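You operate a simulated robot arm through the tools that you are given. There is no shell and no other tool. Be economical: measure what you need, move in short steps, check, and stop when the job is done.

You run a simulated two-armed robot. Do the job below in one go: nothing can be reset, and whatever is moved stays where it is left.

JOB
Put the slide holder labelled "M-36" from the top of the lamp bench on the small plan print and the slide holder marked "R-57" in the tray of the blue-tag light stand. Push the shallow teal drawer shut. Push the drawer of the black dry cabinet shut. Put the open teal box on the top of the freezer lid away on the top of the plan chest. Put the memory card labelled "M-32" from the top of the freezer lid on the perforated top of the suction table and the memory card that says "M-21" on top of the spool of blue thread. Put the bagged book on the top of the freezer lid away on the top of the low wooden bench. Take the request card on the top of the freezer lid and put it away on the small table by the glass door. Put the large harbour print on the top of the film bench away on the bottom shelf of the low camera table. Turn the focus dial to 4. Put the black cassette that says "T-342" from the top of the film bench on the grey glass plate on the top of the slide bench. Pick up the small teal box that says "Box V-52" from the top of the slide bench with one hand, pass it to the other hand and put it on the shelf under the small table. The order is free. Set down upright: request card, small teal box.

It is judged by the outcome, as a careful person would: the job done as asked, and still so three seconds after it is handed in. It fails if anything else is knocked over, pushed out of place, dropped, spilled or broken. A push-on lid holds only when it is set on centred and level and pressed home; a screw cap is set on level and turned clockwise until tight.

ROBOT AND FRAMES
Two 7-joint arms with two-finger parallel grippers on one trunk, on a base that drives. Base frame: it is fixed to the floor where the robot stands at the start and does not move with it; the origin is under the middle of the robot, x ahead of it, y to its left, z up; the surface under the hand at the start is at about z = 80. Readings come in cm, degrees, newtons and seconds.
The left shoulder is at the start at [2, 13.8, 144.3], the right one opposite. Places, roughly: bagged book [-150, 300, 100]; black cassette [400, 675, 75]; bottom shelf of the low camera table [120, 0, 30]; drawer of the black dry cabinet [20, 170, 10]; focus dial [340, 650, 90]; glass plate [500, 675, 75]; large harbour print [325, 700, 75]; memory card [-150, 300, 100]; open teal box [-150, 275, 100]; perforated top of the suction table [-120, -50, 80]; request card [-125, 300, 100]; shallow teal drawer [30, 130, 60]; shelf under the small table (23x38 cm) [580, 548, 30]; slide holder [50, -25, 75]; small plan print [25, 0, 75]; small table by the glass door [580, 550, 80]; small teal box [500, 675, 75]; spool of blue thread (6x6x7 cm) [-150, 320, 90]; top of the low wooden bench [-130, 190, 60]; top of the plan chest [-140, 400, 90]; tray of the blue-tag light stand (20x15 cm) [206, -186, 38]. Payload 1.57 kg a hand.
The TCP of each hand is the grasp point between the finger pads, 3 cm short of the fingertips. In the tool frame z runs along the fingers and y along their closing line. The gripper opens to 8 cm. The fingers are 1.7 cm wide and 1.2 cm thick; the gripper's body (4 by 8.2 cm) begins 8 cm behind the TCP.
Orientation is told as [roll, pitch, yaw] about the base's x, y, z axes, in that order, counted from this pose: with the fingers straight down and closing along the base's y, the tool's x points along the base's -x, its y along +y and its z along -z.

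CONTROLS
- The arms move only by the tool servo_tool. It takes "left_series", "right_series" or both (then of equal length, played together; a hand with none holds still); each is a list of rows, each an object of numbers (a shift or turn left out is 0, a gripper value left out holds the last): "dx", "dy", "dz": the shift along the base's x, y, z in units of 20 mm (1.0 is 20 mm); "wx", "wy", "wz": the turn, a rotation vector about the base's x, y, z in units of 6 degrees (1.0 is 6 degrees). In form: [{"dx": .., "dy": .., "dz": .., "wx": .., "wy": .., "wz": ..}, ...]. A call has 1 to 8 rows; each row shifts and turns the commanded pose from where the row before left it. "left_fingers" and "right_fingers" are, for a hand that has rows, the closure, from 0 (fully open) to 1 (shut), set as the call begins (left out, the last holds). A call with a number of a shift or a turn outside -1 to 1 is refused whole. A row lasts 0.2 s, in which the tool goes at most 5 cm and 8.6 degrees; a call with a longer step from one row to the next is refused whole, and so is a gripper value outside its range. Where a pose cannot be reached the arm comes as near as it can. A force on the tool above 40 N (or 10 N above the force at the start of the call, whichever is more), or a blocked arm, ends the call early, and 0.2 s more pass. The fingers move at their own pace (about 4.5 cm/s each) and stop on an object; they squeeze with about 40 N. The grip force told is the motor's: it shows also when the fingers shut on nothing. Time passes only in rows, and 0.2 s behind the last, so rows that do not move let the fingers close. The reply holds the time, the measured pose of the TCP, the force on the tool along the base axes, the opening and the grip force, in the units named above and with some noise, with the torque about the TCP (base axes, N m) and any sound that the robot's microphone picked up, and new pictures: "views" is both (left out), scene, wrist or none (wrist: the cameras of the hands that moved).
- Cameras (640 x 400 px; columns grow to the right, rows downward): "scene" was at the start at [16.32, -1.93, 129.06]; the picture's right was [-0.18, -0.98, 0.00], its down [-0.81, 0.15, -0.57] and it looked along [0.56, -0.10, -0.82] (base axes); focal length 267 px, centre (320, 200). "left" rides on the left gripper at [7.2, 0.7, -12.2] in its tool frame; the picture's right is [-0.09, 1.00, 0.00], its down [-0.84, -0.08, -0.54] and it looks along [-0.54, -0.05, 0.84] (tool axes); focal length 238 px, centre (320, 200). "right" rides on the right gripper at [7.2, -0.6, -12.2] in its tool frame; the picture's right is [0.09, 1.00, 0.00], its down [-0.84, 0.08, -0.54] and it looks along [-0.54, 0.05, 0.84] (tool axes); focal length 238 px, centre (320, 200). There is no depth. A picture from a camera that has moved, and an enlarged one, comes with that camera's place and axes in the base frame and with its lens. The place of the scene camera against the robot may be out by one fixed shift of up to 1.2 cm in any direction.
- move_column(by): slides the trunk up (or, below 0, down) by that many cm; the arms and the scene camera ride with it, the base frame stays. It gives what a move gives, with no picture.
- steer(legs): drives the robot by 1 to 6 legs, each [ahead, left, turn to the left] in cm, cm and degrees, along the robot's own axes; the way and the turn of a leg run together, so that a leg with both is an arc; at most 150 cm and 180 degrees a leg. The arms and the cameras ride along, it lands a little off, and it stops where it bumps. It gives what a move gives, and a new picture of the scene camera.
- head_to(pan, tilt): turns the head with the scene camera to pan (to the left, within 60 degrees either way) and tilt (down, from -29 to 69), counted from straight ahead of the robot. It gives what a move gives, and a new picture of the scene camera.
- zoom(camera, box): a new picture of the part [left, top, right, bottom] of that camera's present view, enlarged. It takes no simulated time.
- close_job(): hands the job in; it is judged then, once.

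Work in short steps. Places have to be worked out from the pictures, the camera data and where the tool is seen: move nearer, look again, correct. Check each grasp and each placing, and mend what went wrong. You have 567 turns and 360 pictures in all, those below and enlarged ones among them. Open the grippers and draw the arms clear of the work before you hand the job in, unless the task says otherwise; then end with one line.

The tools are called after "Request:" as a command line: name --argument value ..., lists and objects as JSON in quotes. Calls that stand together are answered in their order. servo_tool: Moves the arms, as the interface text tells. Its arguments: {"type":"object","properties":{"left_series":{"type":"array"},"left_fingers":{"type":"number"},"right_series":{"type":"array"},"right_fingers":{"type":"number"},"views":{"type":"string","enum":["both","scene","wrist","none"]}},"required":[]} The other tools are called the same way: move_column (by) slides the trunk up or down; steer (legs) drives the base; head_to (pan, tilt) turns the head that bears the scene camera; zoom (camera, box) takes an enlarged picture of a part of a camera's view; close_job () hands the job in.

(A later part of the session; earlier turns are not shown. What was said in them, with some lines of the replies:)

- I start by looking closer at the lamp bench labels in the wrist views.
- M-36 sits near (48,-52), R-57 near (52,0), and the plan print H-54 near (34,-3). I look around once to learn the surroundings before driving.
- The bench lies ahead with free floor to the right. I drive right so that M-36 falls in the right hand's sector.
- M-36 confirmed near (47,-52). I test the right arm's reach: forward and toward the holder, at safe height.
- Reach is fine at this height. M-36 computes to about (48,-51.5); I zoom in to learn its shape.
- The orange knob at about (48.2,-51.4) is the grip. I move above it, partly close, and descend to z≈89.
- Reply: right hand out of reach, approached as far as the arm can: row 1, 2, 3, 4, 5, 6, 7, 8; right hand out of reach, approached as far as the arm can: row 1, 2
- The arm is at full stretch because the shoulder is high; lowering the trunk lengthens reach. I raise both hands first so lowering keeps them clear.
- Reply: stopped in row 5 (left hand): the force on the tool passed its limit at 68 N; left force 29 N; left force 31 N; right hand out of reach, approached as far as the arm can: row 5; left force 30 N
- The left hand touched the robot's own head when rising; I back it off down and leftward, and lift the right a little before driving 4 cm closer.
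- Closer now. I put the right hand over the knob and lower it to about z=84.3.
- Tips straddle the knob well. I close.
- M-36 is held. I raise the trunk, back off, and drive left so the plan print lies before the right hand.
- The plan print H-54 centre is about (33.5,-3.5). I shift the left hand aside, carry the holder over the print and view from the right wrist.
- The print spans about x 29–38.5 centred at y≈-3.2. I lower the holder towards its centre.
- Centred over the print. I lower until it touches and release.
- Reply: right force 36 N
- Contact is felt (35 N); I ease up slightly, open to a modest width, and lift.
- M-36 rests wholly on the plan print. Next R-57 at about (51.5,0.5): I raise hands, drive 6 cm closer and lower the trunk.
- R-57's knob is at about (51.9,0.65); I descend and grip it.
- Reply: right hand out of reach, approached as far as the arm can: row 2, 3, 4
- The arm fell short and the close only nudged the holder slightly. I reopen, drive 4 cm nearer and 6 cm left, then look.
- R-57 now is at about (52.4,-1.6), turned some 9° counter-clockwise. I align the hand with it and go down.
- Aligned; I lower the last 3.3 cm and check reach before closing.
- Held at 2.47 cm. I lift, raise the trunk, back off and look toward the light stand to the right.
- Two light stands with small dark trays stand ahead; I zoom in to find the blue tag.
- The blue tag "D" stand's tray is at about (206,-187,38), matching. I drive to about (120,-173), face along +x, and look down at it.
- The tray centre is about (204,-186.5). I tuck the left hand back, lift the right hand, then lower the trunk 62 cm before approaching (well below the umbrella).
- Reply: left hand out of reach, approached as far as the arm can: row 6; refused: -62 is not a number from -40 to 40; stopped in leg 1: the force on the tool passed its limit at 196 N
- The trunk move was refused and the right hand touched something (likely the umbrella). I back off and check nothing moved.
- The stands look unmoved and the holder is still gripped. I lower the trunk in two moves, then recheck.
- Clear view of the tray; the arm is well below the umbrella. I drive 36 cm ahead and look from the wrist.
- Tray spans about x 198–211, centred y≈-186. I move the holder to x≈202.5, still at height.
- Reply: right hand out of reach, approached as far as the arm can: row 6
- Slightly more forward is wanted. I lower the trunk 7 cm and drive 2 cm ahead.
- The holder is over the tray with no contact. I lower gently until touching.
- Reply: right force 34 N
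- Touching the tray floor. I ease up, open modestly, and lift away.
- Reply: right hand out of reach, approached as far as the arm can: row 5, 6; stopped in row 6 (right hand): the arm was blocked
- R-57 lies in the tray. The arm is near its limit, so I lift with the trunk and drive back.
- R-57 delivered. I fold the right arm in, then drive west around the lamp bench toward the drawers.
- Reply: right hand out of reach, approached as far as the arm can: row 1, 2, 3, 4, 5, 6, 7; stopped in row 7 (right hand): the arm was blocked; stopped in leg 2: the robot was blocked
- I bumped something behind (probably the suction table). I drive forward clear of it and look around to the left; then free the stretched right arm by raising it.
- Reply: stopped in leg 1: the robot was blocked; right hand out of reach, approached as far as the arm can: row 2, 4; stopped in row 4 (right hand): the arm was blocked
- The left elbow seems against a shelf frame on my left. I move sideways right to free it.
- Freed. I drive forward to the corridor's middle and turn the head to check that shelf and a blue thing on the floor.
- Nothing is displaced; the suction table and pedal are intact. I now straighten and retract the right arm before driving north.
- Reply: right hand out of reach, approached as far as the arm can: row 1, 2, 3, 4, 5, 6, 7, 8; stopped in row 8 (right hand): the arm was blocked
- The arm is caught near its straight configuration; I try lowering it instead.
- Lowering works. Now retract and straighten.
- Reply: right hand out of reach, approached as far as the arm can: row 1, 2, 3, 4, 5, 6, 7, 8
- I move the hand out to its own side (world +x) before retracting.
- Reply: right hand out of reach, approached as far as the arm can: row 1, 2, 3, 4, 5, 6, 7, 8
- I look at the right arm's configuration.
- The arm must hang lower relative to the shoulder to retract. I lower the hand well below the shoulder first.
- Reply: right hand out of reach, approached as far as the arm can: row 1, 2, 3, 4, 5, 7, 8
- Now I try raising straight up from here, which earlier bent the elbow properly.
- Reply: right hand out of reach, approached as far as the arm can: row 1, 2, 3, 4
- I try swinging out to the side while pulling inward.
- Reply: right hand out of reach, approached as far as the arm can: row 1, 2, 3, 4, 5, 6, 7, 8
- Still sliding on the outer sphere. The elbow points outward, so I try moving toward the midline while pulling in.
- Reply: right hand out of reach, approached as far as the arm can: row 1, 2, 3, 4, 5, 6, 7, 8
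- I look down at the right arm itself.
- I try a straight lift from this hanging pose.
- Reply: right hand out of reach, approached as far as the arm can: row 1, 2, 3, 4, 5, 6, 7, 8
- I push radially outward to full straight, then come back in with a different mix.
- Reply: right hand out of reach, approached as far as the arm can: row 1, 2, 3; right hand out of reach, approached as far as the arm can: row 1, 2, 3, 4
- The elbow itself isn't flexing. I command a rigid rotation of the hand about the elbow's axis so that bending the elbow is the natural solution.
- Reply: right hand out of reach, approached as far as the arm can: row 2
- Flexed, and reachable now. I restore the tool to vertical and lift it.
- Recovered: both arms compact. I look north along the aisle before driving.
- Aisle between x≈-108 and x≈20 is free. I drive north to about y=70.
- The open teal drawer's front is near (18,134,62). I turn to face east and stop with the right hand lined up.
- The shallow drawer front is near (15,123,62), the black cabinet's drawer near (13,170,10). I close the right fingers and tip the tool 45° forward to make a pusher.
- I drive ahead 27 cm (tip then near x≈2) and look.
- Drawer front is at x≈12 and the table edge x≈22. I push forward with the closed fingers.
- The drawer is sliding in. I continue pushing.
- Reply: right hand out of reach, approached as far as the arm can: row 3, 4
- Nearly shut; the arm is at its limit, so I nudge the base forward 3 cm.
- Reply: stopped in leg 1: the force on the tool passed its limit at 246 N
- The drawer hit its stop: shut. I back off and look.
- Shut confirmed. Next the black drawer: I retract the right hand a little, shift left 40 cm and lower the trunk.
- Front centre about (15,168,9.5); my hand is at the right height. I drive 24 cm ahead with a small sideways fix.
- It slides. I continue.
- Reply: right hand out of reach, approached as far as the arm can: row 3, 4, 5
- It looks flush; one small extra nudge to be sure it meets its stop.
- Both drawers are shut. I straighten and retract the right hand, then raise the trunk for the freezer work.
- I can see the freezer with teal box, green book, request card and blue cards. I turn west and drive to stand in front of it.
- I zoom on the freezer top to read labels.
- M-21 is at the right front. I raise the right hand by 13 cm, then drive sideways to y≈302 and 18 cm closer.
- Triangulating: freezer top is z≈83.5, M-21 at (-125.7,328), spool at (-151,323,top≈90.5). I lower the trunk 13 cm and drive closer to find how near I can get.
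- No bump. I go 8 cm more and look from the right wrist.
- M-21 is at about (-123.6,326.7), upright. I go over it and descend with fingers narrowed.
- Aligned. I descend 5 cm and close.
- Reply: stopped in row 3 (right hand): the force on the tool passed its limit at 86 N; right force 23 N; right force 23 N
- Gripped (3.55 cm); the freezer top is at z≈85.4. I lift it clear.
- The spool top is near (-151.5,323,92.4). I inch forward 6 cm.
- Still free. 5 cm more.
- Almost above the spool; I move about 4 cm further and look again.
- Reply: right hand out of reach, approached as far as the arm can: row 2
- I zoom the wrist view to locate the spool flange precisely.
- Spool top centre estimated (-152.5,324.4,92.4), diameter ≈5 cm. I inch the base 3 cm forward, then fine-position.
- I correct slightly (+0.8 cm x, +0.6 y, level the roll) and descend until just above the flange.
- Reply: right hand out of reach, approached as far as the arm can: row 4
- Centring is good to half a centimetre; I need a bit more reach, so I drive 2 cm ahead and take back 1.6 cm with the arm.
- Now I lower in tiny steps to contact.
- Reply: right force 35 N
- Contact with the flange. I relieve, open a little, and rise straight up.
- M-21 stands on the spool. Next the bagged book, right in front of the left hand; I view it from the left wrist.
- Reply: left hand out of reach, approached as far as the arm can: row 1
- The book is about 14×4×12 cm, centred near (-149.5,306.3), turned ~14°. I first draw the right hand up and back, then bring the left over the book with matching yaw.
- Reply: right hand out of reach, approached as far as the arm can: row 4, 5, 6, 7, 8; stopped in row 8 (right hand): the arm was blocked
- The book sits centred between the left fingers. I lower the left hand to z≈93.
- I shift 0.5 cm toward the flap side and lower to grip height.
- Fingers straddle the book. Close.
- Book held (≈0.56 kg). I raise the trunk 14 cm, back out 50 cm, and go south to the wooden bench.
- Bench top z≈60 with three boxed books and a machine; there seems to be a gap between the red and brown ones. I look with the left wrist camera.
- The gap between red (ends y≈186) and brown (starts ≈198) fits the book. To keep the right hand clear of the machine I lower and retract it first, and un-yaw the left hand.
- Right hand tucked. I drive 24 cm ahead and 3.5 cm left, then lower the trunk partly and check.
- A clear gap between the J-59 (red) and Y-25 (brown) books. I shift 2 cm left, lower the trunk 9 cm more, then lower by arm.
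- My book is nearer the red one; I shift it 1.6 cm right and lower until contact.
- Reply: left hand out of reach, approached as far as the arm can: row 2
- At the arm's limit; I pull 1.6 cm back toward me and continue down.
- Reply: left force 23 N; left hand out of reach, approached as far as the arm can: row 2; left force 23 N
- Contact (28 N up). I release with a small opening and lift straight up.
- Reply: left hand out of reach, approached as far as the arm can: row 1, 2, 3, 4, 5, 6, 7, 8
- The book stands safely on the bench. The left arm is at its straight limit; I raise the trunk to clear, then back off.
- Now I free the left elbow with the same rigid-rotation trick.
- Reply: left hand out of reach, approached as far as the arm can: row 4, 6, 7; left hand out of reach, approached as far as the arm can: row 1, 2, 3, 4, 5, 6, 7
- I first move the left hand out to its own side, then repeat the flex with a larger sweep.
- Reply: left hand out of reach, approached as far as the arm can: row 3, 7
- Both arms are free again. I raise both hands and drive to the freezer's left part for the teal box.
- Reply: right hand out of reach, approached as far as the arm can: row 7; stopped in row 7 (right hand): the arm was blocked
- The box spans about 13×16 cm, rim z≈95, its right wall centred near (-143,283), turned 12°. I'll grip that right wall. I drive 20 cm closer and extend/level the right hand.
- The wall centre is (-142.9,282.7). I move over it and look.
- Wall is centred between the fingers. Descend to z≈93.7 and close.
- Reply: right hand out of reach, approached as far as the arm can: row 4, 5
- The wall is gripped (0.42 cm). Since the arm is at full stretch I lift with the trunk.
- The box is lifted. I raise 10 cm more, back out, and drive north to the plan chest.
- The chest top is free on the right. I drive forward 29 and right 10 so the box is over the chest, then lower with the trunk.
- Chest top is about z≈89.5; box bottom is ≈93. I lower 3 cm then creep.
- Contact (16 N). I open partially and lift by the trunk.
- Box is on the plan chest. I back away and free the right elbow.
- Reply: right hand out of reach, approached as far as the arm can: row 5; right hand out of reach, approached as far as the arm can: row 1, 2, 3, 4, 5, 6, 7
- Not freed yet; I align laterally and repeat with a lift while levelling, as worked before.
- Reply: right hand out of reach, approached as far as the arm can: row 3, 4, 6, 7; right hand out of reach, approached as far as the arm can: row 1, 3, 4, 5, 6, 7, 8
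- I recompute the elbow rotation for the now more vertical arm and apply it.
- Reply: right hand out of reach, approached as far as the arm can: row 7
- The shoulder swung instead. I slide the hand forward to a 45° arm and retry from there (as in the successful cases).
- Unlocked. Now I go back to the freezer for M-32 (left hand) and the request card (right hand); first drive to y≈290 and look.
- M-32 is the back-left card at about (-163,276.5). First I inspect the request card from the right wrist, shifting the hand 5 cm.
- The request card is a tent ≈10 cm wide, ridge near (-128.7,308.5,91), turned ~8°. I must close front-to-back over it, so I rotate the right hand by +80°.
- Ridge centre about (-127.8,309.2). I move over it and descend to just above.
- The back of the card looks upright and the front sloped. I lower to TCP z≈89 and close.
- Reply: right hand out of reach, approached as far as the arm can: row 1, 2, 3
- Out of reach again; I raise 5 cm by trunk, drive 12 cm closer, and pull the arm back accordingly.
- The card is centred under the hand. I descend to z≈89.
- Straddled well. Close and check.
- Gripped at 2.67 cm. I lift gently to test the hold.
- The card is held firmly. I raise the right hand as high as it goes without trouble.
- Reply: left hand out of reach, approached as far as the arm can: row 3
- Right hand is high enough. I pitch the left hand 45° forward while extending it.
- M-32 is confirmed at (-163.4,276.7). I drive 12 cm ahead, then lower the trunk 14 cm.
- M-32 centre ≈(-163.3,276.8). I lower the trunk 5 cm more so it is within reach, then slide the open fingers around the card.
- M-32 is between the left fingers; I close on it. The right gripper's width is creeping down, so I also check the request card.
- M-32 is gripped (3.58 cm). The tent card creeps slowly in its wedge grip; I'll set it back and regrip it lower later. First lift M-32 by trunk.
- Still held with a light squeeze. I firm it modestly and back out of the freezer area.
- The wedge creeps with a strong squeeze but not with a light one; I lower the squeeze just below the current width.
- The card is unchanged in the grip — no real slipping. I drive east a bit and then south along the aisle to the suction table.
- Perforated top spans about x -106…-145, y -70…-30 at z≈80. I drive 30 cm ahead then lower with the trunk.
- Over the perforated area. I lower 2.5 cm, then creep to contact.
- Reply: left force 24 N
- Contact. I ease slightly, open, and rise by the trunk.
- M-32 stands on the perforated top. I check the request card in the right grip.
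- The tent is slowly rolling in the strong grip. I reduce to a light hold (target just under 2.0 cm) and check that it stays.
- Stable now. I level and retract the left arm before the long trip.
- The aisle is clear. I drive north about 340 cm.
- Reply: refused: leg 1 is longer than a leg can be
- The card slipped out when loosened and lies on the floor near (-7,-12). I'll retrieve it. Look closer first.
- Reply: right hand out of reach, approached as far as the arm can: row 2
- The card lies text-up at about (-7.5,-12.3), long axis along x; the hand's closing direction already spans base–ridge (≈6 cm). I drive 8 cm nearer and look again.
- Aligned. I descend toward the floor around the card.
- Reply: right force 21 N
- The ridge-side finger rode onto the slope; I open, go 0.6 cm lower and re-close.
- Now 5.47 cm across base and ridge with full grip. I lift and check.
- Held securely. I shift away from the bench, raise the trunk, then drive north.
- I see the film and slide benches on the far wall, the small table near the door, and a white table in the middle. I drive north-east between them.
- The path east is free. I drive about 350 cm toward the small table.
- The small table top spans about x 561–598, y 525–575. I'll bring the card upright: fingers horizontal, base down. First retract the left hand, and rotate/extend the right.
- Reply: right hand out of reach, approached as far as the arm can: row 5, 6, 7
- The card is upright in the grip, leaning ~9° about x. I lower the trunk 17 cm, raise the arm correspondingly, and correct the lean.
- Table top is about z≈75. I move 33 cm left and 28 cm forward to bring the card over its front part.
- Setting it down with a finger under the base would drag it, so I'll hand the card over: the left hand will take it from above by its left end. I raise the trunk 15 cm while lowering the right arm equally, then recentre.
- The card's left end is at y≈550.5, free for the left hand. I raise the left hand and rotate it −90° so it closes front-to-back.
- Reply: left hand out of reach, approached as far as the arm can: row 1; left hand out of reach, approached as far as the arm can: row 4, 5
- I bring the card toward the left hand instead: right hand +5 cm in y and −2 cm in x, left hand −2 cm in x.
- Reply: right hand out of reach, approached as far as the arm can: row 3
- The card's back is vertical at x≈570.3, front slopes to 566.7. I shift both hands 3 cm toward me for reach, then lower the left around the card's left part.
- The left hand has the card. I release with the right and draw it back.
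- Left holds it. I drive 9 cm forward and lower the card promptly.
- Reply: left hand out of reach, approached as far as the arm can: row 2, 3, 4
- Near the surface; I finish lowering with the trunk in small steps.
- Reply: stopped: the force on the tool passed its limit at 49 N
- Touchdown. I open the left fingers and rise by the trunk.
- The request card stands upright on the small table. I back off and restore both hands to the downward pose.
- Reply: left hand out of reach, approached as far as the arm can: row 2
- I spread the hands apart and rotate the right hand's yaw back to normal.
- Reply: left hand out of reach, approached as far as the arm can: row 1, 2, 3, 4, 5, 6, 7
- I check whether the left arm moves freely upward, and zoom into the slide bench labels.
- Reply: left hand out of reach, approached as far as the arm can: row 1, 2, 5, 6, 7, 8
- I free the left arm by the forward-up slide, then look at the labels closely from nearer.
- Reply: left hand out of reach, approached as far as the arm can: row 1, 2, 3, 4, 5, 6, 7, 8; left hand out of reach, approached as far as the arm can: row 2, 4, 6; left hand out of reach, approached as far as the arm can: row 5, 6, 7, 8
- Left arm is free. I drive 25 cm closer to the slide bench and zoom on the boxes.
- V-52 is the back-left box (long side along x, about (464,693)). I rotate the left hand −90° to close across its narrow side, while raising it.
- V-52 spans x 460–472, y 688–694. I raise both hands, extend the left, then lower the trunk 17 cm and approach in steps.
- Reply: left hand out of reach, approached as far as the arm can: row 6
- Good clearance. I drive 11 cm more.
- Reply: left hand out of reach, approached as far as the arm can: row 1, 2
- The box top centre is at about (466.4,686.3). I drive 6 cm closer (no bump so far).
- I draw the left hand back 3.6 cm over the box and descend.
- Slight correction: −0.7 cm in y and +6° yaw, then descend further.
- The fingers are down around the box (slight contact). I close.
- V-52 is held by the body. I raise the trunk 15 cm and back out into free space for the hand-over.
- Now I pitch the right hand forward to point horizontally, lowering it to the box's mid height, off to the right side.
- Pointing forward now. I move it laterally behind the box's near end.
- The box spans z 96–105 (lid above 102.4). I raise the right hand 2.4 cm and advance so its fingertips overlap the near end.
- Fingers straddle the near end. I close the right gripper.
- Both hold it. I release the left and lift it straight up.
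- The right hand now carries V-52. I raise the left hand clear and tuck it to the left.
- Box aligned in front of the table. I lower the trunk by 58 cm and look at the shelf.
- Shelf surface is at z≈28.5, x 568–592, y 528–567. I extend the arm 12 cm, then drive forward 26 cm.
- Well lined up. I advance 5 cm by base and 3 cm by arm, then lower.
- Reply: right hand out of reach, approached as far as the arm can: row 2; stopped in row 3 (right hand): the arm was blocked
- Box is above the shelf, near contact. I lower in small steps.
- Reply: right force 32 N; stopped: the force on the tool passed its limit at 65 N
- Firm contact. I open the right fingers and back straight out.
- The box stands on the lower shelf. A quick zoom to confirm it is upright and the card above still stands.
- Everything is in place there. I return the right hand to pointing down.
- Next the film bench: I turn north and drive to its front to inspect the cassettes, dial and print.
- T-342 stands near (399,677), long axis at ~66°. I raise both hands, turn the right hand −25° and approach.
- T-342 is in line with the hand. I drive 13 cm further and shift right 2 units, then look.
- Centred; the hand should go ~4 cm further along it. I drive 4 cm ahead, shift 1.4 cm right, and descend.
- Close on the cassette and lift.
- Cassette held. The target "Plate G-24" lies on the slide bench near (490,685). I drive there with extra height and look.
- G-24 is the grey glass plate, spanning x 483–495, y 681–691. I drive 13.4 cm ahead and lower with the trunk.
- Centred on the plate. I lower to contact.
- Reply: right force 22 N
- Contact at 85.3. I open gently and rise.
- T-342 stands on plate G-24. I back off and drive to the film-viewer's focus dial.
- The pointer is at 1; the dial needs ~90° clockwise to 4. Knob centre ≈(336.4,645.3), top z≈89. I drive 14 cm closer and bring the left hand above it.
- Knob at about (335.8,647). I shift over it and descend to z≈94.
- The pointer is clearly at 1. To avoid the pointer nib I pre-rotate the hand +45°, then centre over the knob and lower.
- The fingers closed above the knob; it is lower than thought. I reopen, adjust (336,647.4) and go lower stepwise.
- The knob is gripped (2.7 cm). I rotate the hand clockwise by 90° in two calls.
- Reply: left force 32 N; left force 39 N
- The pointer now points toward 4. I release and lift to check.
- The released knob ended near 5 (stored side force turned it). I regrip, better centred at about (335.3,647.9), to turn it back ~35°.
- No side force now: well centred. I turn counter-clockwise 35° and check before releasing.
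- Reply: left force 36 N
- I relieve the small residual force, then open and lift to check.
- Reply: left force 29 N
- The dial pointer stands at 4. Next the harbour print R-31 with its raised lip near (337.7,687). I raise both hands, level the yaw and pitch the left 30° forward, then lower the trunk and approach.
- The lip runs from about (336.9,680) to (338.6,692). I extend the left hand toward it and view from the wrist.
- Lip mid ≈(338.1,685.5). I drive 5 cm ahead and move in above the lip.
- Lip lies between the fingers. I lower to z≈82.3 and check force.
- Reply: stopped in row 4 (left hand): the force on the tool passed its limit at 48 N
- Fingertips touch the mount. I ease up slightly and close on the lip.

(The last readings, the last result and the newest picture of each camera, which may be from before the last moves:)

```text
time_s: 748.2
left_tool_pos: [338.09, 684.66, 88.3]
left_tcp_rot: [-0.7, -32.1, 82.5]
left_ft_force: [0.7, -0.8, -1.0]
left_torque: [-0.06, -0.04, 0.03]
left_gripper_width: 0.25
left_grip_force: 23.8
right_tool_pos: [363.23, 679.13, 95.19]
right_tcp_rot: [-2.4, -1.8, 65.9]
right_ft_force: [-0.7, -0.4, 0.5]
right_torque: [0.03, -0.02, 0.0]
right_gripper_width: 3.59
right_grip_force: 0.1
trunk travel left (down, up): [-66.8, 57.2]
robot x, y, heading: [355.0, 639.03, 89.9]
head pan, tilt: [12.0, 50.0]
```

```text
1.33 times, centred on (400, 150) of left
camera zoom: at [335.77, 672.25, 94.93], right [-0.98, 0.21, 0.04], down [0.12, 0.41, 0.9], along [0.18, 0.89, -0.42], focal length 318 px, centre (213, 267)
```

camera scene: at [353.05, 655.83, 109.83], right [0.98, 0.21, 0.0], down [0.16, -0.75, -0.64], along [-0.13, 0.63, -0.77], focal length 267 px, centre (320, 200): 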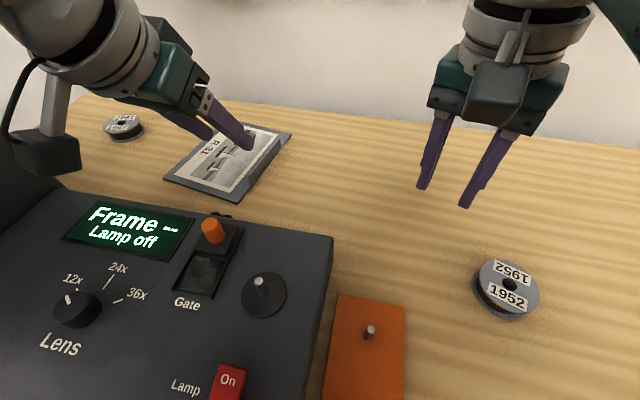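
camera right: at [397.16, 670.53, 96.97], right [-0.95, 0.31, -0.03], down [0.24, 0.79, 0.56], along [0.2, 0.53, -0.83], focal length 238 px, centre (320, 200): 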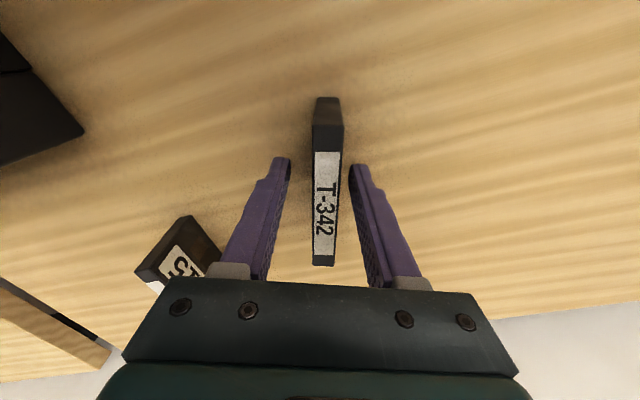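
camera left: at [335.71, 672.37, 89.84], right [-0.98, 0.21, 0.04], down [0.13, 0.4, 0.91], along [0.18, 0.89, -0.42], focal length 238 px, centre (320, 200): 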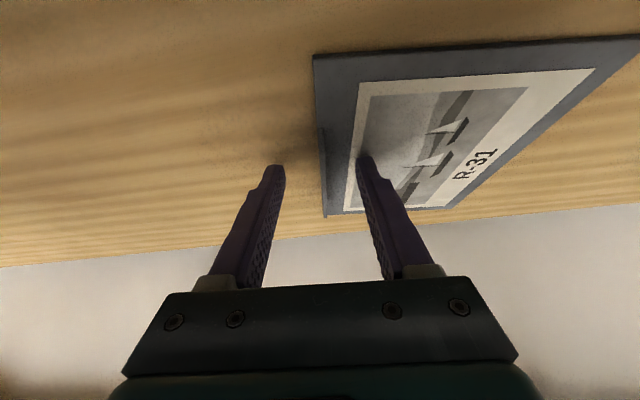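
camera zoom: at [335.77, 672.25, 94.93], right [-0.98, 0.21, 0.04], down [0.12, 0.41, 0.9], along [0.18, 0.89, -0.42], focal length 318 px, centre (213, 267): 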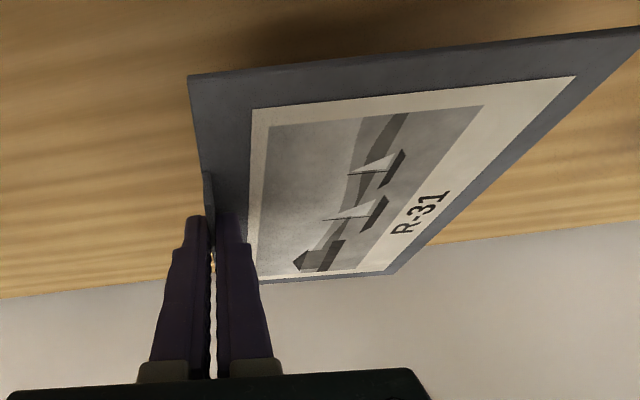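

The print is lifted level by its lip. I raise it 12 cm, shift right 12 cm away from the monitor, and back out.

Request:
move_column --by 12

Request:
steer --legs '[[0, -12, 0], [-75, 0, 0]]'

Request:
head_to --pan 20 --tilt 35

```text
time_s: 749.7
left_tool_pos: [337.93, 684.59, 100.33]
left_tcp_rot: [-0.7, -32.1, 82.5]
left_ft_force: [-0.1, -0.1, -0.1]
left_torque: [0.0, -0.03, -0.01]
left_gripper_width: 0.25
left_grip_force: 24.0
right_tool_pos: [363.25, 679.15, 107.1]
right_tcp_rot: [-2.4, -1.8, 65.9]
right_ft_force: [-0.2, 0.2, 0.4]
right_torque: [0.01, -0.01, 0.02]
right_gripper_width: 3.62
right_grip_force: 0.0
trunk travel left (down, up): [-78.8, 45.2]
robot x, y, heading: [355.21, 639.11, 90.1]
head pan, tilt: [12.0, 50.0]
```

```text
time_s: 754.6
left_tool_pos: [349.9, 608.5, 100.43]
left_tcp_rot: [-0.7, -32.1, 82.4]
left_ft_force: [0.3, -0.7, -1.4]
left_torque: [-0.02, -0.02, -0.03]
left_gripper_width: 0.25
left_grip_force: 24.0
right_tool_pos: [375.11, 602.95, 107.16]
right_tcp_rot: [-2.3, -1.8, 65.8]
right_ft_force: [0.0, -0.2, -0.1]
right_torque: [0.02, -0.01, 0.02]
right_gripper_width: 3.58
right_grip_force: 0.0
trunk travel left (down, up): [-78.8, 45.2]
robot x, y, heading: [367.07, 562.7, 90.1]
head pan, tilt: [12.0, 50.0]
camera scene: at [364.9, 579.67, 126.82], right [0.98, 0.21, 0.0], down [0.16, -0.75, -0.64], along [-0.13, 0.63, -0.77], focal length 267 px, centre (320, 200)
```

scene: 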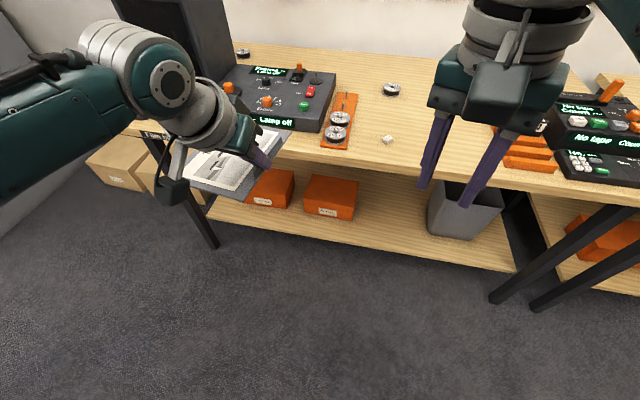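

```text
time_s: 755.4
left_tool_pos: [349.86, 608.45, 100.42]
left_tcp_rot: [-0.6, -32.2, 82.4]
left_ft_force: [0.0, 0.2, -0.5]
left_torque: [0.01, -0.06, -0.02]
left_gripper_width: 0.24
left_grip_force: 24.2
right_tool_pos: [375.16, 602.88, 107.26]
right_tcp_rot: [-2.4, -1.8, 65.8]
right_ft_force: [0.5, 0.4, 0.5]
right_torque: [0.0, -0.02, 0.0]
right_gripper_width: 3.58
right_grip_force: 0.1
trunk travel left (down, up): [-78.8, 45.2]
robot x, y, heading: [367.1, 562.65, 89.7]
head pan, tilt: [20.0, 35.0]
camera scene: at [363.49, 580.42, 128.99], right [0.94, 0.34, 0.0], down [0.2, -0.54, -0.82], along [-0.28, 0.77, -0.57], focal length 267 px, centre (320, 200)
```

scene: 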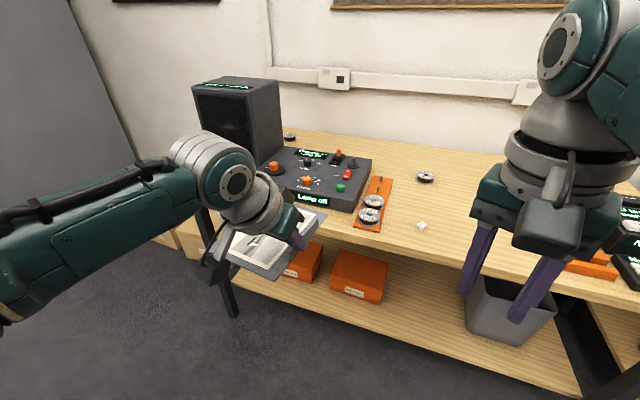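

Let me confirm the dial reading from this view by zooming.

Request:
zoom --camera "scene" --box '[285, 165, 335, 200]'

```text
11.43 times, centred on (310, 182) of scene
camera zoom: at [363.49, 580.42, 128.99], right [0.94, 0.34, 0.0], down [0.2, -0.54, -0.82], along [-0.28, 0.77, -0.57], focal length 3049 px, centre (434, 400)
```

zoom: 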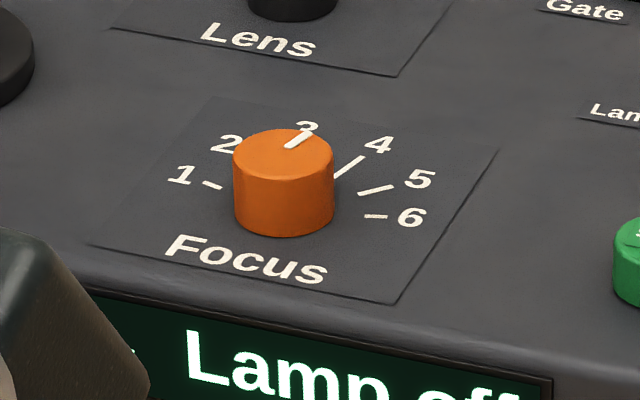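

The dial reads 4. Now the long drive with the print back through the west aisle toward the camera table, keeping heading north.

Request:
steer --legs '[[-20, 140, 0], [-38, 70, 0], [-87, 99, 0], [-86, 99, 0], [-149, 0, 0], [-149, 0, 0]]'

```text
time_s: 792.7
left_tool_pos: [-70.5, 86.92, 100.41]
left_tcp_rot: [-0.7, -32.1, 80.9]
left_ft_force: [0.3, 0.3, -0.9]
left_torque: [-0.05, -0.02, -0.03]
left_gripper_width: 0.24
left_grip_force: 23.7
right_tool_pos: [-45.6, 80.57, 107.02]
right_tcp_rot: [-2.3, -1.8, 64.2]
right_ft_force: [-0.1, -0.1, -0.2]
right_torque: [0.01, 0.0, 0.01]
right_gripper_width: 3.56
right_grip_force: 0.0
trunk travel left (down, up): [-78.8, 45.2]
robot x, y, heading: [-54.25, 40.47, 88.6]
head pan, tilt: [20.0, 35.0]
camera scene: at [-57.72, 58.39, 129.0], right [0.95, 0.31, 0.0], down [0.18, -0.54, -0.82], along [-0.26, 0.78, -0.57], focal length 267 px, centre (320, 200)
```

scene: 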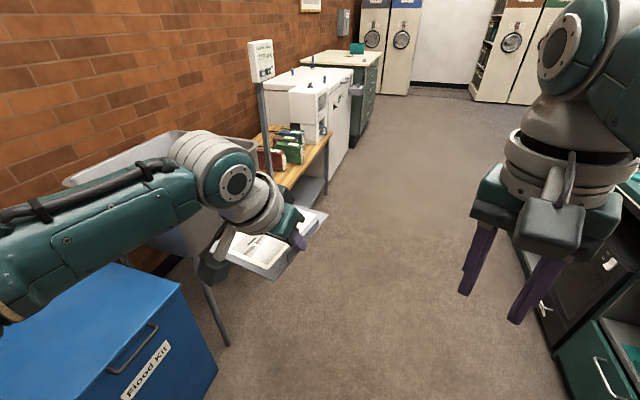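

All good; the print is still held. I shift right, continue back south to y≈-150, then east to x≈120.

Request:
steer --legs '[[0, -14, 1.4], [-149, 0, 0], [-42, 0, 0], [0, -149, 0], [0, -10, 0]]'

```text
time_s: 811.1
left_tool_pos: [102.51, -110.45, 100.32]
left_tcp_rot: [-0.7, -32.1, 80.5]
left_ft_force: [0.0, 0.4, -0.6]
left_torque: [0.0, 0.0, 0.04]
left_gripper_width: 0.26
left_grip_force: 24.4
right_tool_pos: [127.42, -116.8, 107.07]
right_tcp_rot: [-2.3, -1.8, 64.0]
right_ft_force: [0.1, -0.1, -1.0]
right_torque: [-0.01, -0.01, -0.02]
right_gripper_width: 3.6
right_grip_force: 0.1
trunk travel left (down, up): [-78.8, 45.2]
robot x, y, heading: [117.85, -156.69, 88.0]
head pan, tilt: [20.0, 35.0]
camera scene: at [115.18, -138.95, 129.0], right [0.95, 0.31, 0.0], down [0.18, -0.55, -0.82], along [-0.25, 0.78, -0.57], focal length 267 px, centre (320, 200)
```

scene: 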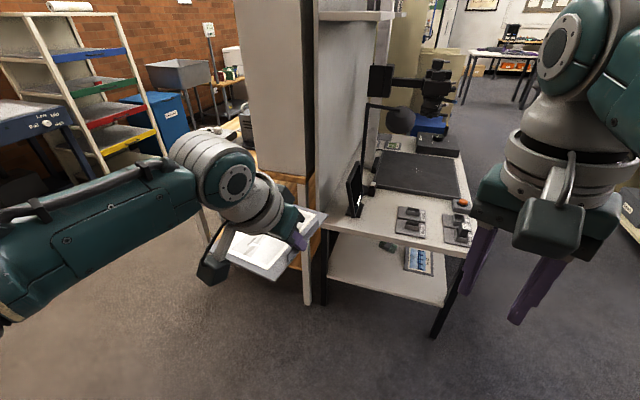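

The camera table is ahead: top z≈60, bottom shelf z≈28 (x 94–146, front edge y≈-59). I retract the right hand, lower the trunk and line up.

Request:
servo_tool --right_series '[{"dz": -1}, {"dz": -1}, {"dz": -1}, {"dz": -1}, {"dy": -1}, {"dy": -1}, {"dy": -1}, {"dy": -1}]' --views "none"

Request:
servo_tool --right_series '[{"dy": -1}, {"dy": -1}, {"dy": -1}, {"dy": -0.5}]' --views "none"

Request:
move_column --by -40

Request:
move_column --by -22

Request:
steer --legs '[[28, -14, 2]]'

```text
time_s: 812.9
left_tool_pos: [102.46, -110.44, 100.28]
left_tcp_rot: [-0.7, -32.1, 80.6]
left_ft_force: [-0.3, -0.3, -0.6]
left_torque: [-0.02, -0.04, -0.02]
left_gripper_width: 0.27
left_grip_force: 23.6
right_tool_pos: [129.43, -124.17, 99.15]
right_tcp_rot: [-3.6, -3.3, 63.0]
right_ft_force: [-0.4, -0.4, -0.2]
right_torque: [0.02, -0.04, 0.03]
right_gripper_width: 3.58
right_grip_force: 0.1
trunk travel left (down, up): [-78.8, 45.2]
robot x, y, heading: [118.26, -156.8, 88.0]
head pan, tilt: [20.0, 35.0]
```

```text
time_s: 814.1
left_tool_pos: [102.54, -110.45, 100.34]
left_tcp_rot: [-0.6, -32.1, 80.7]
left_ft_force: [0.6, 0.2, -0.8]
left_torque: [-0.02, -0.03, 0.01]
left_gripper_width: 0.27
left_grip_force: 24.4
right_tool_pos: [132.47, -131.33, 98.33]
right_tcp_rot: [-8.1, -5.3, 64.2]
right_ft_force: [0.6, -0.4, 0.6]
right_torque: [0.0, -0.02, 0.02]
right_gripper_width: 3.63
right_grip_force: 0.0
trunk travel left (down, up): [-78.8, 45.2]
robot x, y, heading: [118.19, -156.64, 88.1]
head pan, tilt: [20.0, 35.0]
stopped in row 4 (right hand): the arm was blocked; the commanded pose is now the measured one
```

```text
time_s: 817.9
left_tool_pos: [102.43, -110.4, 60.36]
left_tcp_rot: [-0.7, -32.1, 80.6]
left_ft_force: [0.6, 0.0, 0.6]
left_torque: [-0.02, -0.04, 0.01]
left_gripper_width: 0.27
left_grip_force: 24.1
right_tool_pos: [132.38, -131.38, 58.51]
right_tcp_rot: [-8.1, -5.3, 64.2]
right_ft_force: [-0.2, 0.5, -0.3]
right_torque: [-0.02, 0.02, 0.02]
right_gripper_width: 3.6
right_grip_force: 0.1
trunk travel left (down, up): [-38.8, 85.2]
robot x, y, heading: [118.14, -156.85, 88.0]
head pan, tilt: [20.0, 35.0]
```

```text
time_s: 820.2
left_tool_pos: [102.58, -110.51, 38.35]
left_tcp_rot: [-0.6, -32.0, 80.6]
left_ft_force: [-0.1, -1.1, -1.0]
left_torque: [-0.05, 0.01, -0.03]
left_gripper_width: 0.25
left_grip_force: 24.2
right_tool_pos: [132.54, -131.4, 36.51]
right_tcp_rot: [-8.0, -5.2, 64.2]
right_ft_force: [0.5, 0.3, -0.2]
right_torque: [-0.01, 0.03, 0.03]
right_gripper_width: 3.61
right_grip_force: 0.1
trunk travel left (down, up): [-16.8, 107.2]
robot x, y, heading: [118.4, -156.89, 88.1]
head pan, tilt: [20.0, 35.0]
```

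```text
time_s: 822.4
left_tool_pos: [115.46, -82.66, 38.31]
left_tcp_rot: [-0.7, -32.1, 82.4]
left_ft_force: [-0.5, -0.7, 0.0]
left_torque: [-0.02, -0.04, -0.04]
left_gripper_width: 0.26
left_grip_force: 23.6
right_tool_pos: [146.06, -102.72, 36.4]
right_tcp_rot: [-8.1, -5.1, 65.9]
right_ft_force: [0.1, 0.3, -0.6]
right_torque: [-0.03, 0.01, 0.02]
right_gripper_width: 3.6
right_grip_force: 0.0
trunk travel left (down, up): [-16.8, 107.2]
robot x, y, heading: [132.89, -128.29, 89.8]
head pan, tilt: [20.0, 35.0]
camera scene: at [129.04, -110.75, 66.99], right [0.94, 0.34, 0.0], down [0.19, -0.54, -0.82], along [-0.28, 0.77, -0.57], focal length 267 px, centre (320, 200)
```

scene: 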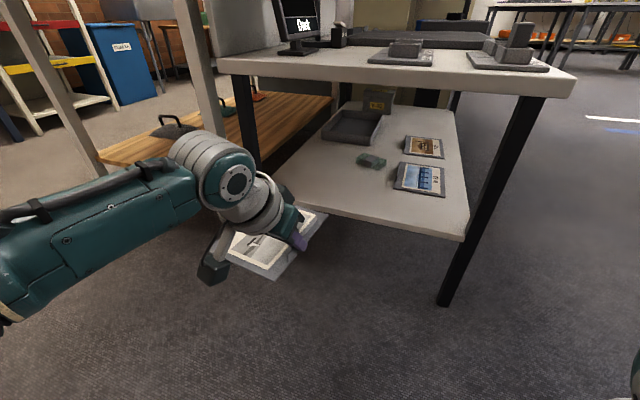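

The front-left part of the shelf is free. I drive 25 cm ahead and 3 cm right, so most of the print is over the shelf.

Request:
steer --legs '[[25, -3, 0]]'

Request:
move_column --by -4

Request:
zoom --camera "left" --box '[0, 0, 640, 400]'

```text
time_s: 824.2
left_tool_pos: [118.63, -57.0, 38.37]
left_tcp_rot: [-0.6, -32.0, 82.2]
left_ft_force: [-0.5, 0.2, -0.4]
left_torque: [-0.03, -0.02, -0.02]
left_gripper_width: 0.28
left_grip_force: 23.7
right_tool_pos: [149.37, -77.21, 36.46]
right_tcp_rot: [-8.4, -5.3, 65.8]
right_ft_force: [0.2, 0.1, 0.5]
right_torque: [0.01, -0.03, -0.02]
right_gripper_width: 3.6
right_grip_force: 0.1
trunk travel left (down, up): [-16.8, 107.2]
robot x, y, heading: [135.48, -102.49, 89.7]
head pan, tilt: [20.0, 35.0]
camera scene: at [132.2, -85.16, 66.98], right [0.94, 0.34, 0.0], down [0.19, -0.54, -0.82], along [-0.28, 0.77, -0.57], focal length 267 px, centre (320, 200)
```

scene: 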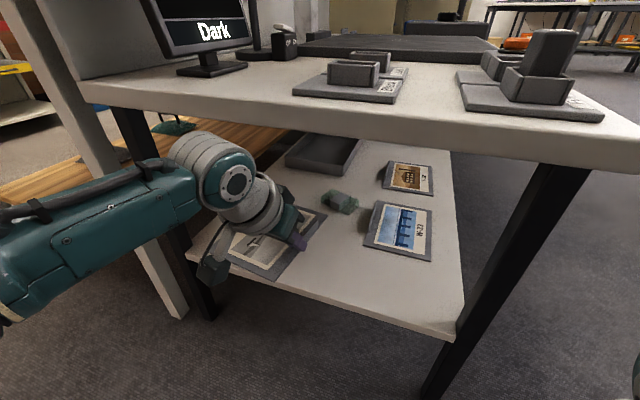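

```text
time_s: 825.1
left_tool_pos: [118.68, -56.86, 34.38]
left_tcp_rot: [-0.6, -32.2, 82.2]
left_ft_force: [-0.3, 0.3, -1.8]
left_torque: [-0.02, -0.01, 0.02]
left_gripper_width: 0.23
left_grip_force: 23.7
right_tool_pos: [149.61, -77.05, 32.46]
right_tcp_rot: [-8.4, -5.4, 65.8]
right_ft_force: [0.4, -0.7, -0.2]
right_torque: [-0.01, 0.01, 0.0]
right_gripper_width: 3.59
right_grip_force: 0.1
trunk travel left (down, up): [-12.8, 111.2]
robot x, y, heading: [135.65, -102.42, 89.8]
head pan, tilt: [20.0, 35.0]
```

```text
1.00 times, centred on (320, 200) of left (not enlarged: the box is as wide or as high as the picture)
camera zoom: at [116.41, -69.23, 40.93], right [-0.98, 0.22, 0.04], down [0.13, 0.41, 0.9], along [0.18, 0.89, -0.42], focal length 238 px, centre (320, 200)
```

zoom: 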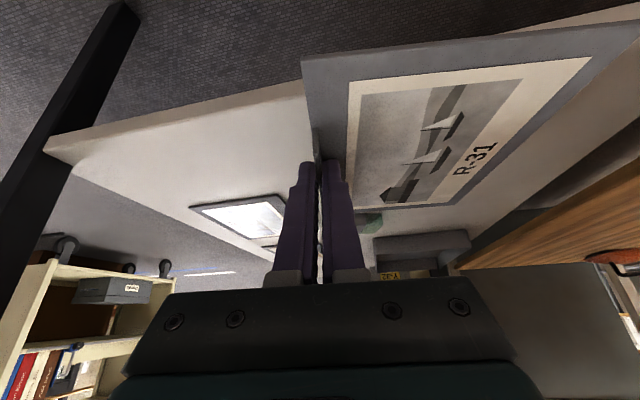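

Lowering to contact with the shelf.

Request:
move_column --by -1.5

Request:
move_column --by -0.8

```text
time_s: 825.7
left_tool_pos: [118.67, -56.96, 32.89]
left_tcp_rot: [-0.7, -32.1, 82.2]
left_ft_force: [0.5, 0.0, -0.3]
left_torque: [-0.03, 0.0, -0.01]
left_gripper_width: 0.28
left_grip_force: 23.8
right_tool_pos: [149.57, -77.0, 30.91]
right_tcp_rot: [-8.3, -5.3, 65.8]
right_ft_force: [-0.2, 0.3, -0.4]
right_torque: [-0.04, 0.02, 0.02]
right_gripper_width: 3.59
right_grip_force: 0.0
trunk travel left (down, up): [-11.3, 112.7]
robot x, y, heading: [136.28, -102.81, 89.6]
head pan, tilt: [20.0, 35.0]
```

```text
time_s: 826.3
left_tool_pos: [118.73, -56.81, 32.08]
left_tcp_rot: [-0.6, -32.1, 82.2]
left_ft_force: [0.6, -0.4, -1.1]
left_torque: [-0.04, -0.03, 0.02]
left_gripper_width: 0.27
left_grip_force: 23.5
right_tool_pos: [149.51, -77.04, 30.18]
right_tcp_rot: [-8.3, -5.3, 65.7]
right_ft_force: [-0.2, -0.3, 0.2]
right_torque: [-0.01, 0.01, 0.0]
right_gripper_width: 3.6
right_grip_force: 0.1
trunk travel left (down, up): [-10.5, 113.5]
robot x, y, heading: [136.07, -102.95, 89.7]
head pan, tilt: [20.0, 35.0]
```

Request:
move_column --by -0.8

Request:
move_column --by -0.8

```text
time_s: 826.8
left_tool_pos: [118.71, -56.98, 31.22]
left_tcp_rot: [-0.6, -32.0, 82.2]
left_ft_force: [-0.1, 0.1, -0.7]
left_torque: [-0.05, -0.04, 0.0]
left_gripper_width: 0.27
left_grip_force: 23.8
right_tool_pos: [149.48, -77.01, 29.27]
right_tcp_rot: [-8.4, -5.4, 65.7]
right_ft_force: [-0.5, 0.1, -0.6]
right_torque: [0.0, -0.02, -0.05]
right_gripper_width: 3.6
right_grip_force: 0.2
trunk travel left (down, up): [-9.7, 114.3]
robot x, y, heading: [135.56, -102.85, 89.7]
head pan, tilt: [20.0, 35.0]
```

```text
time_s: 827.4
left_tool_pos: [118.8, -56.9, 30.5]
left_tcp_rot: [-0.6, -32.0, 82.3]
left_ft_force: [-0.1, -0.1, -1.0]
left_torque: [0.02, -0.04, -0.01]
left_gripper_width: 0.27
left_grip_force: 23.7
right_tool_pos: [149.46, -77.01, 28.51]
right_tcp_rot: [-8.4, -5.3, 65.9]
right_ft_force: [-0.1, 0.0, 0.5]
right_torque: [-0.05, -0.02, 0.03]
right_gripper_width: 3.59
right_grip_force: 0.1
trunk travel left (down, up): [-8.9, 115.1]
robot x, y, heading: [135.75, -103.08, 89.9]
head pan, tilt: [20.0, 35.0]
```

Request:
zoom --camera "scene" --box '[170, 170, 470, 370]'

```text
2.00 times, centred on (320, 270) of scene
camera zoom: at [132.21, -85.08, 59.09], right [0.94, 0.34, 0.0], down [0.19, -0.54, -0.82], along [-0.28, 0.77, -0.57], focal length 534 px, centre (320, 60)
```

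zoom: 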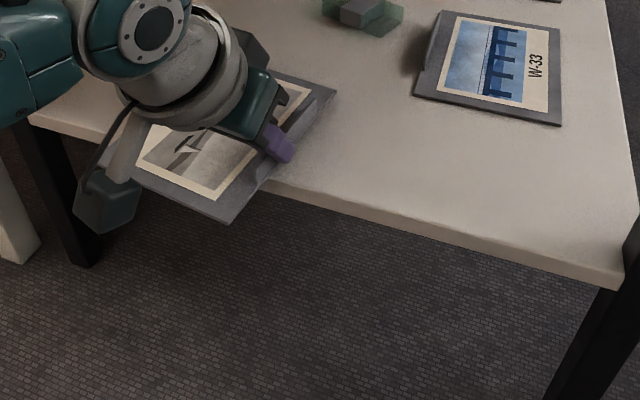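

Request:
move_column --by -0.8

Request:
move_column --by -0.8

```text
time_s: 828.0
left_tool_pos: [118.6, -56.96, 29.74]
left_tcp_rot: [-0.6, -32.2, 82.2]
left_ft_force: [-0.5, 0.8, 0.2]
left_torque: [-0.04, -0.06, 0.02]
left_gripper_width: 0.29
left_grip_force: 23.8
right_tool_pos: [149.55, -77.16, 27.69]
right_tcp_rot: [-8.3, -5.3, 65.8]
right_ft_force: [0.0, -0.2, 0.6]
right_torque: [0.0, 0.03, 0.01]
right_gripper_width: 3.63
right_grip_force: 0.0
trunk travel left (down, up): [-8.1, 115.9]
robot x, y, heading: [135.63, -102.58, 89.5]
head pan, tilt: [20.0, 35.0]
```

```text
time_s: 828.5
left_tool_pos: [118.7, -56.65, 29.36]
left_tcp_rot: [-0.9, -32.8, 82.2]
left_ft_force: [1.6, -10.5, 37.6]
left_torque: [0.27, 0.05, 0.03]
left_gripper_width: 0.24
left_grip_force: 23.9
right_tool_pos: [149.43, -77.1, 26.96]
right_tcp_rot: [-8.3, -5.4, 65.8]
right_ft_force: [-0.3, -0.3, 0.0]
right_torque: [-0.02, 0.02, 0.01]
right_gripper_width: 3.6
right_grip_force: 0.0
trunk travel left (down, up): [-7.3, 116.7]
robot x, y, heading: [135.85, -102.55, 89.6]
head pan, tilt: [20.0, 35.0]
```

Contact: shelf at z≈25.3. There's room for the wrist, so I lift 1 cm, drive 6 cm further in, and set down again.

Request:
move_column --by 1.3

Request:
steer --legs '[[6.5, 0, 0]]'

```text
time_s: 829.1
left_tool_pos: [118.64, -57.12, 29.9]
left_tcp_rot: [-0.6, -31.7, 82.2]
left_ft_force: [0.8, -0.1, 0.3]
left_torque: [-0.01, -0.04, 0.02]
left_gripper_width: 0.27
left_grip_force: 24.0
right_tool_pos: [149.48, -77.22, 28.18]
right_tcp_rot: [-8.3, -5.3, 65.8]
right_ft_force: [0.8, -0.3, 0.5]
right_torque: [0.0, -0.01, 0.01]
right_gripper_width: 3.59
right_grip_force: 0.0
trunk travel left (down, up): [-8.6, 115.4]
robot x, y, heading: [135.87, -102.57, 89.7]
head pan, tilt: [20.0, 35.0]
```

```text
time_s: 830.1
left_tool_pos: [118.84, -51.07, 30.08]
left_tcp_rot: [-0.7, -31.7, 82.2]
left_ft_force: [-0.5, -0.3, -1.1]
left_torque: [0.04, -0.05, -0.01]
left_gripper_width: 0.27
left_grip_force: 24.2
right_tool_pos: [149.61, -71.22, 28.22]
right_tcp_rot: [-8.4, -5.1, 65.7]
right_ft_force: [1.1, -1.0, 0.0]
right_torque: [0.02, 0.01, 0.03]
right_gripper_width: 3.59
right_grip_force: 0.2
trunk travel left (down, up): [-8.6, 115.4]
robot x, y, heading: [135.47, -96.29, 89.8]
head pan, tilt: [20.0, 35.0]
camera scene: at [132.26, -79.02, 58.74], right [0.94, 0.34, 0.0], down [0.19, -0.54, -0.82], along [-0.28, 0.77, -0.58], focal length 267 px, centre (320, 200)
```

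scene: 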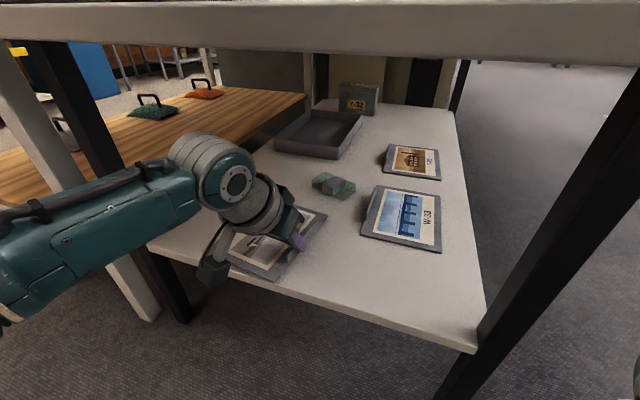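

The print's near edge is about at the shelf edge; I push 2 cm further with the arm and set it down.

Request:
servo_tool --left_series '[{"dy": 0.5}, {"dy": 0.5}, {}]' --views "none"

Request:
move_column --by -0.8

Request:
move_column --by -0.4

```text
time_s: 830.9
left_tool_pos: [118.74, -48.34, 30.22]
left_tcp_rot: [-0.8, -32.0, 82.1]
left_ft_force: [0.1, 0.1, -0.4]
left_torque: [-0.07, 0.0, -0.01]
left_gripper_width: 0.24
left_grip_force: 23.8
right_tool_pos: [149.61, -70.53, 28.24]
right_tcp_rot: [-8.3, -5.4, 65.7]
right_ft_force: [-0.4, 0.2, 0.9]
right_torque: [-0.01, -0.03, 0.0]
right_gripper_width: 3.58
right_grip_force: 0.1
trunk travel left (down, up): [-8.6, 115.4]
robot x, y, heading: [135.96, -96.05, 89.1]
head pan, tilt: [20.0, 35.0]
```

```text
time_s: 831.5
left_tool_pos: [118.78, -48.51, 29.42]
left_tcp_rot: [-0.7, -32.2, 82.2]
left_ft_force: [0.7, -0.4, 1.3]
left_torque: [0.21, 0.08, -0.02]
left_gripper_width: 0.25
left_grip_force: 23.7
right_tool_pos: [149.6, -70.63, 27.44]
right_tcp_rot: [-8.4, -5.3, 65.6]
right_ft_force: [-0.2, -0.5, -1.2]
right_torque: [0.01, -0.02, -0.01]
right_gripper_width: 3.6
right_grip_force: 0.1
trunk travel left (down, up): [-7.8, 116.2]
robot x, y, heading: [136.08, -96.62, 89.7]
head pan, tilt: [20.0, 35.0]
```

```text
time_s: 832.0
left_tool_pos: [118.83, -48.38, 29.24]
left_tcp_rot: [-0.8, -32.6, 82.2]
left_ft_force: [1.9, -13.9, 37.1]
left_torque: [0.13, 0.05, 0.02]
left_gripper_width: 0.29
left_grip_force: 24.0
right_tool_pos: [149.44, -70.64, 27.05]
right_tcp_rot: [-8.2, -5.3, 65.8]
right_ft_force: [0.1, 0.0, 0.9]
right_torque: [0.01, -0.02, -0.01]
right_gripper_width: 3.6
right_grip_force: 0.0
trunk travel left (down, up): [-7.4, 116.6]
robot x, y, heading: [135.7, -96.62, 89.6]
head pan, tilt: [20.0, 35.0]
```

Set down. I relieve, open the fingers (to 3 cm), lift a bit and back straight out.

Request:
move_column --by 0.5

Request:
servo_tool --left_series '[{}, {}, {}]' --left_fingers 0.6 --views "none"

Request:
move_column --by 6

Request:
steer --legs '[[-35, 0, 0]]'

```text
time_s: 832.6
left_tool_pos: [118.78, -48.42, 29.38]
left_tcp_rot: [-0.6, -31.9, 82.1]
left_ft_force: [1.5, 2.3, 5.6]
left_torque: [0.22, 0.05, -0.09]
left_gripper_width: 0.26
left_grip_force: 24.2
right_tool_pos: [149.62, -70.37, 27.58]
right_tcp_rot: [-8.3, -5.3, 65.7]
right_ft_force: [-0.3, -0.3, -0.1]
right_torque: [0.01, -0.03, -0.02]
right_gripper_width: 3.59
right_grip_force: 0.0
trunk travel left (down, up): [-7.9, 116.1]
robot x, y, heading: [135.85, -96.49, 89.5]
head pan, tilt: [20.0, 35.0]
```

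```text
time_s: 833.4
left_tool_pos: [118.84, -48.52, 29.38]
left_tcp_rot: [-0.7, -31.9, 82.2]
left_ft_force: [0.2, 1.0, 1.7]
left_torque: [0.02, -0.02, -0.02]
left_gripper_width: 3.11
left_grip_force: 0.1
right_tool_pos: [149.59, -70.57, 27.52]
right_tcp_rot: [-8.4, -5.3, 65.8]
right_ft_force: [-0.1, 0.1, -0.4]
right_torque: [-0.02, 0.01, -0.01]
right_gripper_width: 3.6
right_grip_force: 0.0
trunk travel left (down, up): [-7.9, 116.1]
robot x, y, heading: [135.65, -96.34, 89.7]
head pan, tilt: [20.0, 35.0]
```

```text
time_s: 834.4
left_tool_pos: [118.8, -48.42, 35.46]
left_tcp_rot: [-0.7, -31.9, 82.2]
left_ft_force: [-0.3, 0.1, -0.6]
left_torque: [0.0, 0.03, -0.01]
left_gripper_width: 3.19
left_grip_force: 0.1
right_tool_pos: [149.67, -70.73, 33.41]
right_tcp_rot: [-8.4, -5.3, 65.7]
right_ft_force: [0.1, 0.2, 0.1]
right_torque: [0.02, 0.04, 0.0]
right_gripper_width: 3.57
right_grip_force: 0.1
trunk travel left (down, up): [-13.9, 110.1]
robot x, y, heading: [135.79, -96.2, 89.6]
head pan, tilt: [20.0, 35.0]
```

```text
time_s: 836.6
left_tool_pos: [118.54, -83.45, 35.47]
left_tcp_rot: [-0.8, -32.1, 82.4]
left_ft_force: [0.1, -0.4, -0.1]
left_torque: [0.01, 0.01, 0.0]
left_gripper_width: 3.18
left_grip_force: 0.1
right_tool_pos: [149.15, -105.38, 33.56]
right_tcp_rot: [-8.3, -5.3, 66.0]
right_ft_force: [0.5, 0.5, -0.8]
right_torque: [0.06, 0.02, -0.04]
right_gripper_width: 3.62
right_grip_force: 0.1
trunk travel left (down, up): [-13.9, 110.1]
robot x, y, heading: [135.91, -131.1, 89.9]
head pan, tilt: [20.0, 35.0]
camera scene: at [132.02, -113.53, 64.11], right [0.94, 0.34, 0.0], down [0.19, -0.54, -0.82], along [-0.28, 0.77, -0.57], focal length 267 px, centre (320, 200)
```

scene: 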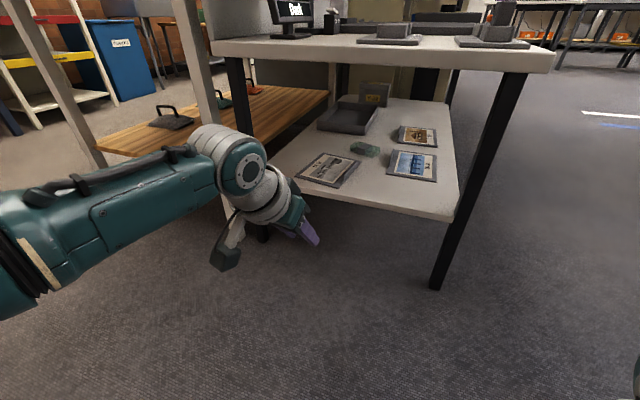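

Request:
zoom --camera "scene" --box '[260, 110, 470, 230]'

```text
3.05 times, centred on (365, 170) of scene
camera zoom: at [132.02, -113.53, 64.11], right [0.94, 0.34, 0.0], down [0.19, -0.54, -0.82], along [-0.28, 0.77, -0.57], focal length 813 px, centre (183, 291)
```

zoom: 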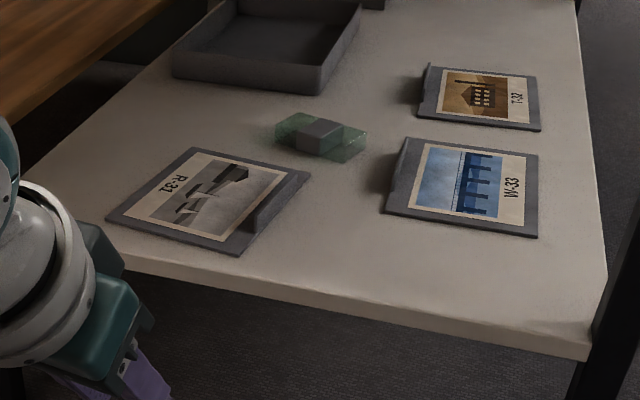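

The harbour print lies fully on the bottom shelf. All items are done; I back off, open both grippers and hand in.

Request:
servo_tool --left_series '[{"dz": 0.5}, {}]' --right_series '[{"dz": 0.3}, {}]' --left_fingers 0 --right_fingers 0 --views "none"

Request:
steer --legs '[[-25, 0, 0]]'

Request:
close_job

```text
time_s: 837.2
left_tool_pos: [118.52, -83.63, 36.38]
left_tcp_rot: [-0.8, -32.0, 82.3]
left_ft_force: [0.4, -0.7, -0.2]
left_torque: [0.01, 0.01, -0.02]
left_gripper_width: 8.01
left_grip_force: 0.1
right_tool_pos: [149.59, -105.65, 34.08]
right_tcp_rot: [-8.6, -5.5, 66.1]
right_ft_force: [-1.3, 0.1, 0.6]
right_torque: [0.02, -0.01, -0.01]
right_gripper_width: 7.99
right_grip_force: 0.1
trunk travel left (down, up): [-13.9, 110.1]
robot x, y, heading: [135.32, -131.28, 89.9]
head pan, tilt: [20.0, 35.0]
```

```text
time_s: 839.1
left_tool_pos: [118.4, -108.37, 36.38]
left_tcp_rot: [-0.6, -32.1, 82.3]
left_ft_force: [0.1, -0.3, 0.5]
left_torque: [-0.01, -0.01, 0.0]
left_gripper_width: 8.0
left_grip_force: 0.1
right_tool_pos: [149.57, -130.48, 34.09]
right_tcp_rot: [-8.7, -5.5, 65.8]
right_ft_force: [0.9, -0.1, -1.0]
right_torque: [0.01, 0.03, 0.0]
right_gripper_width: 8.01
right_grip_force: 0.0
trunk travel left (down, up): [-13.9, 110.1]
robot x, y, heading: [135.67, -155.87, 89.8]
head pan, tilt: [20.0, 35.0]
camera scene: at [131.98, -138.42, 64.12], right [0.94, 0.34, 0.0], down [0.19, -0.54, -0.82], along [-0.28, 0.77, -0.57], focal length 267 px, centre (320, 200)
```

scene: 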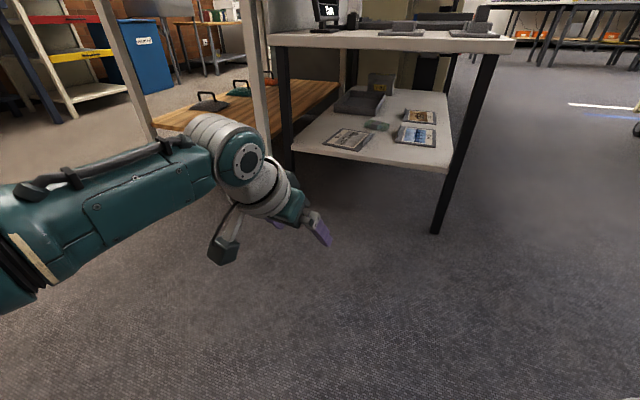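

```text
The job is handed in.
```

Every item in the job was carried out and handed in, but the request card slipped from the gripper to the floor on the way; I picked it up and it now stands upright on the small table.
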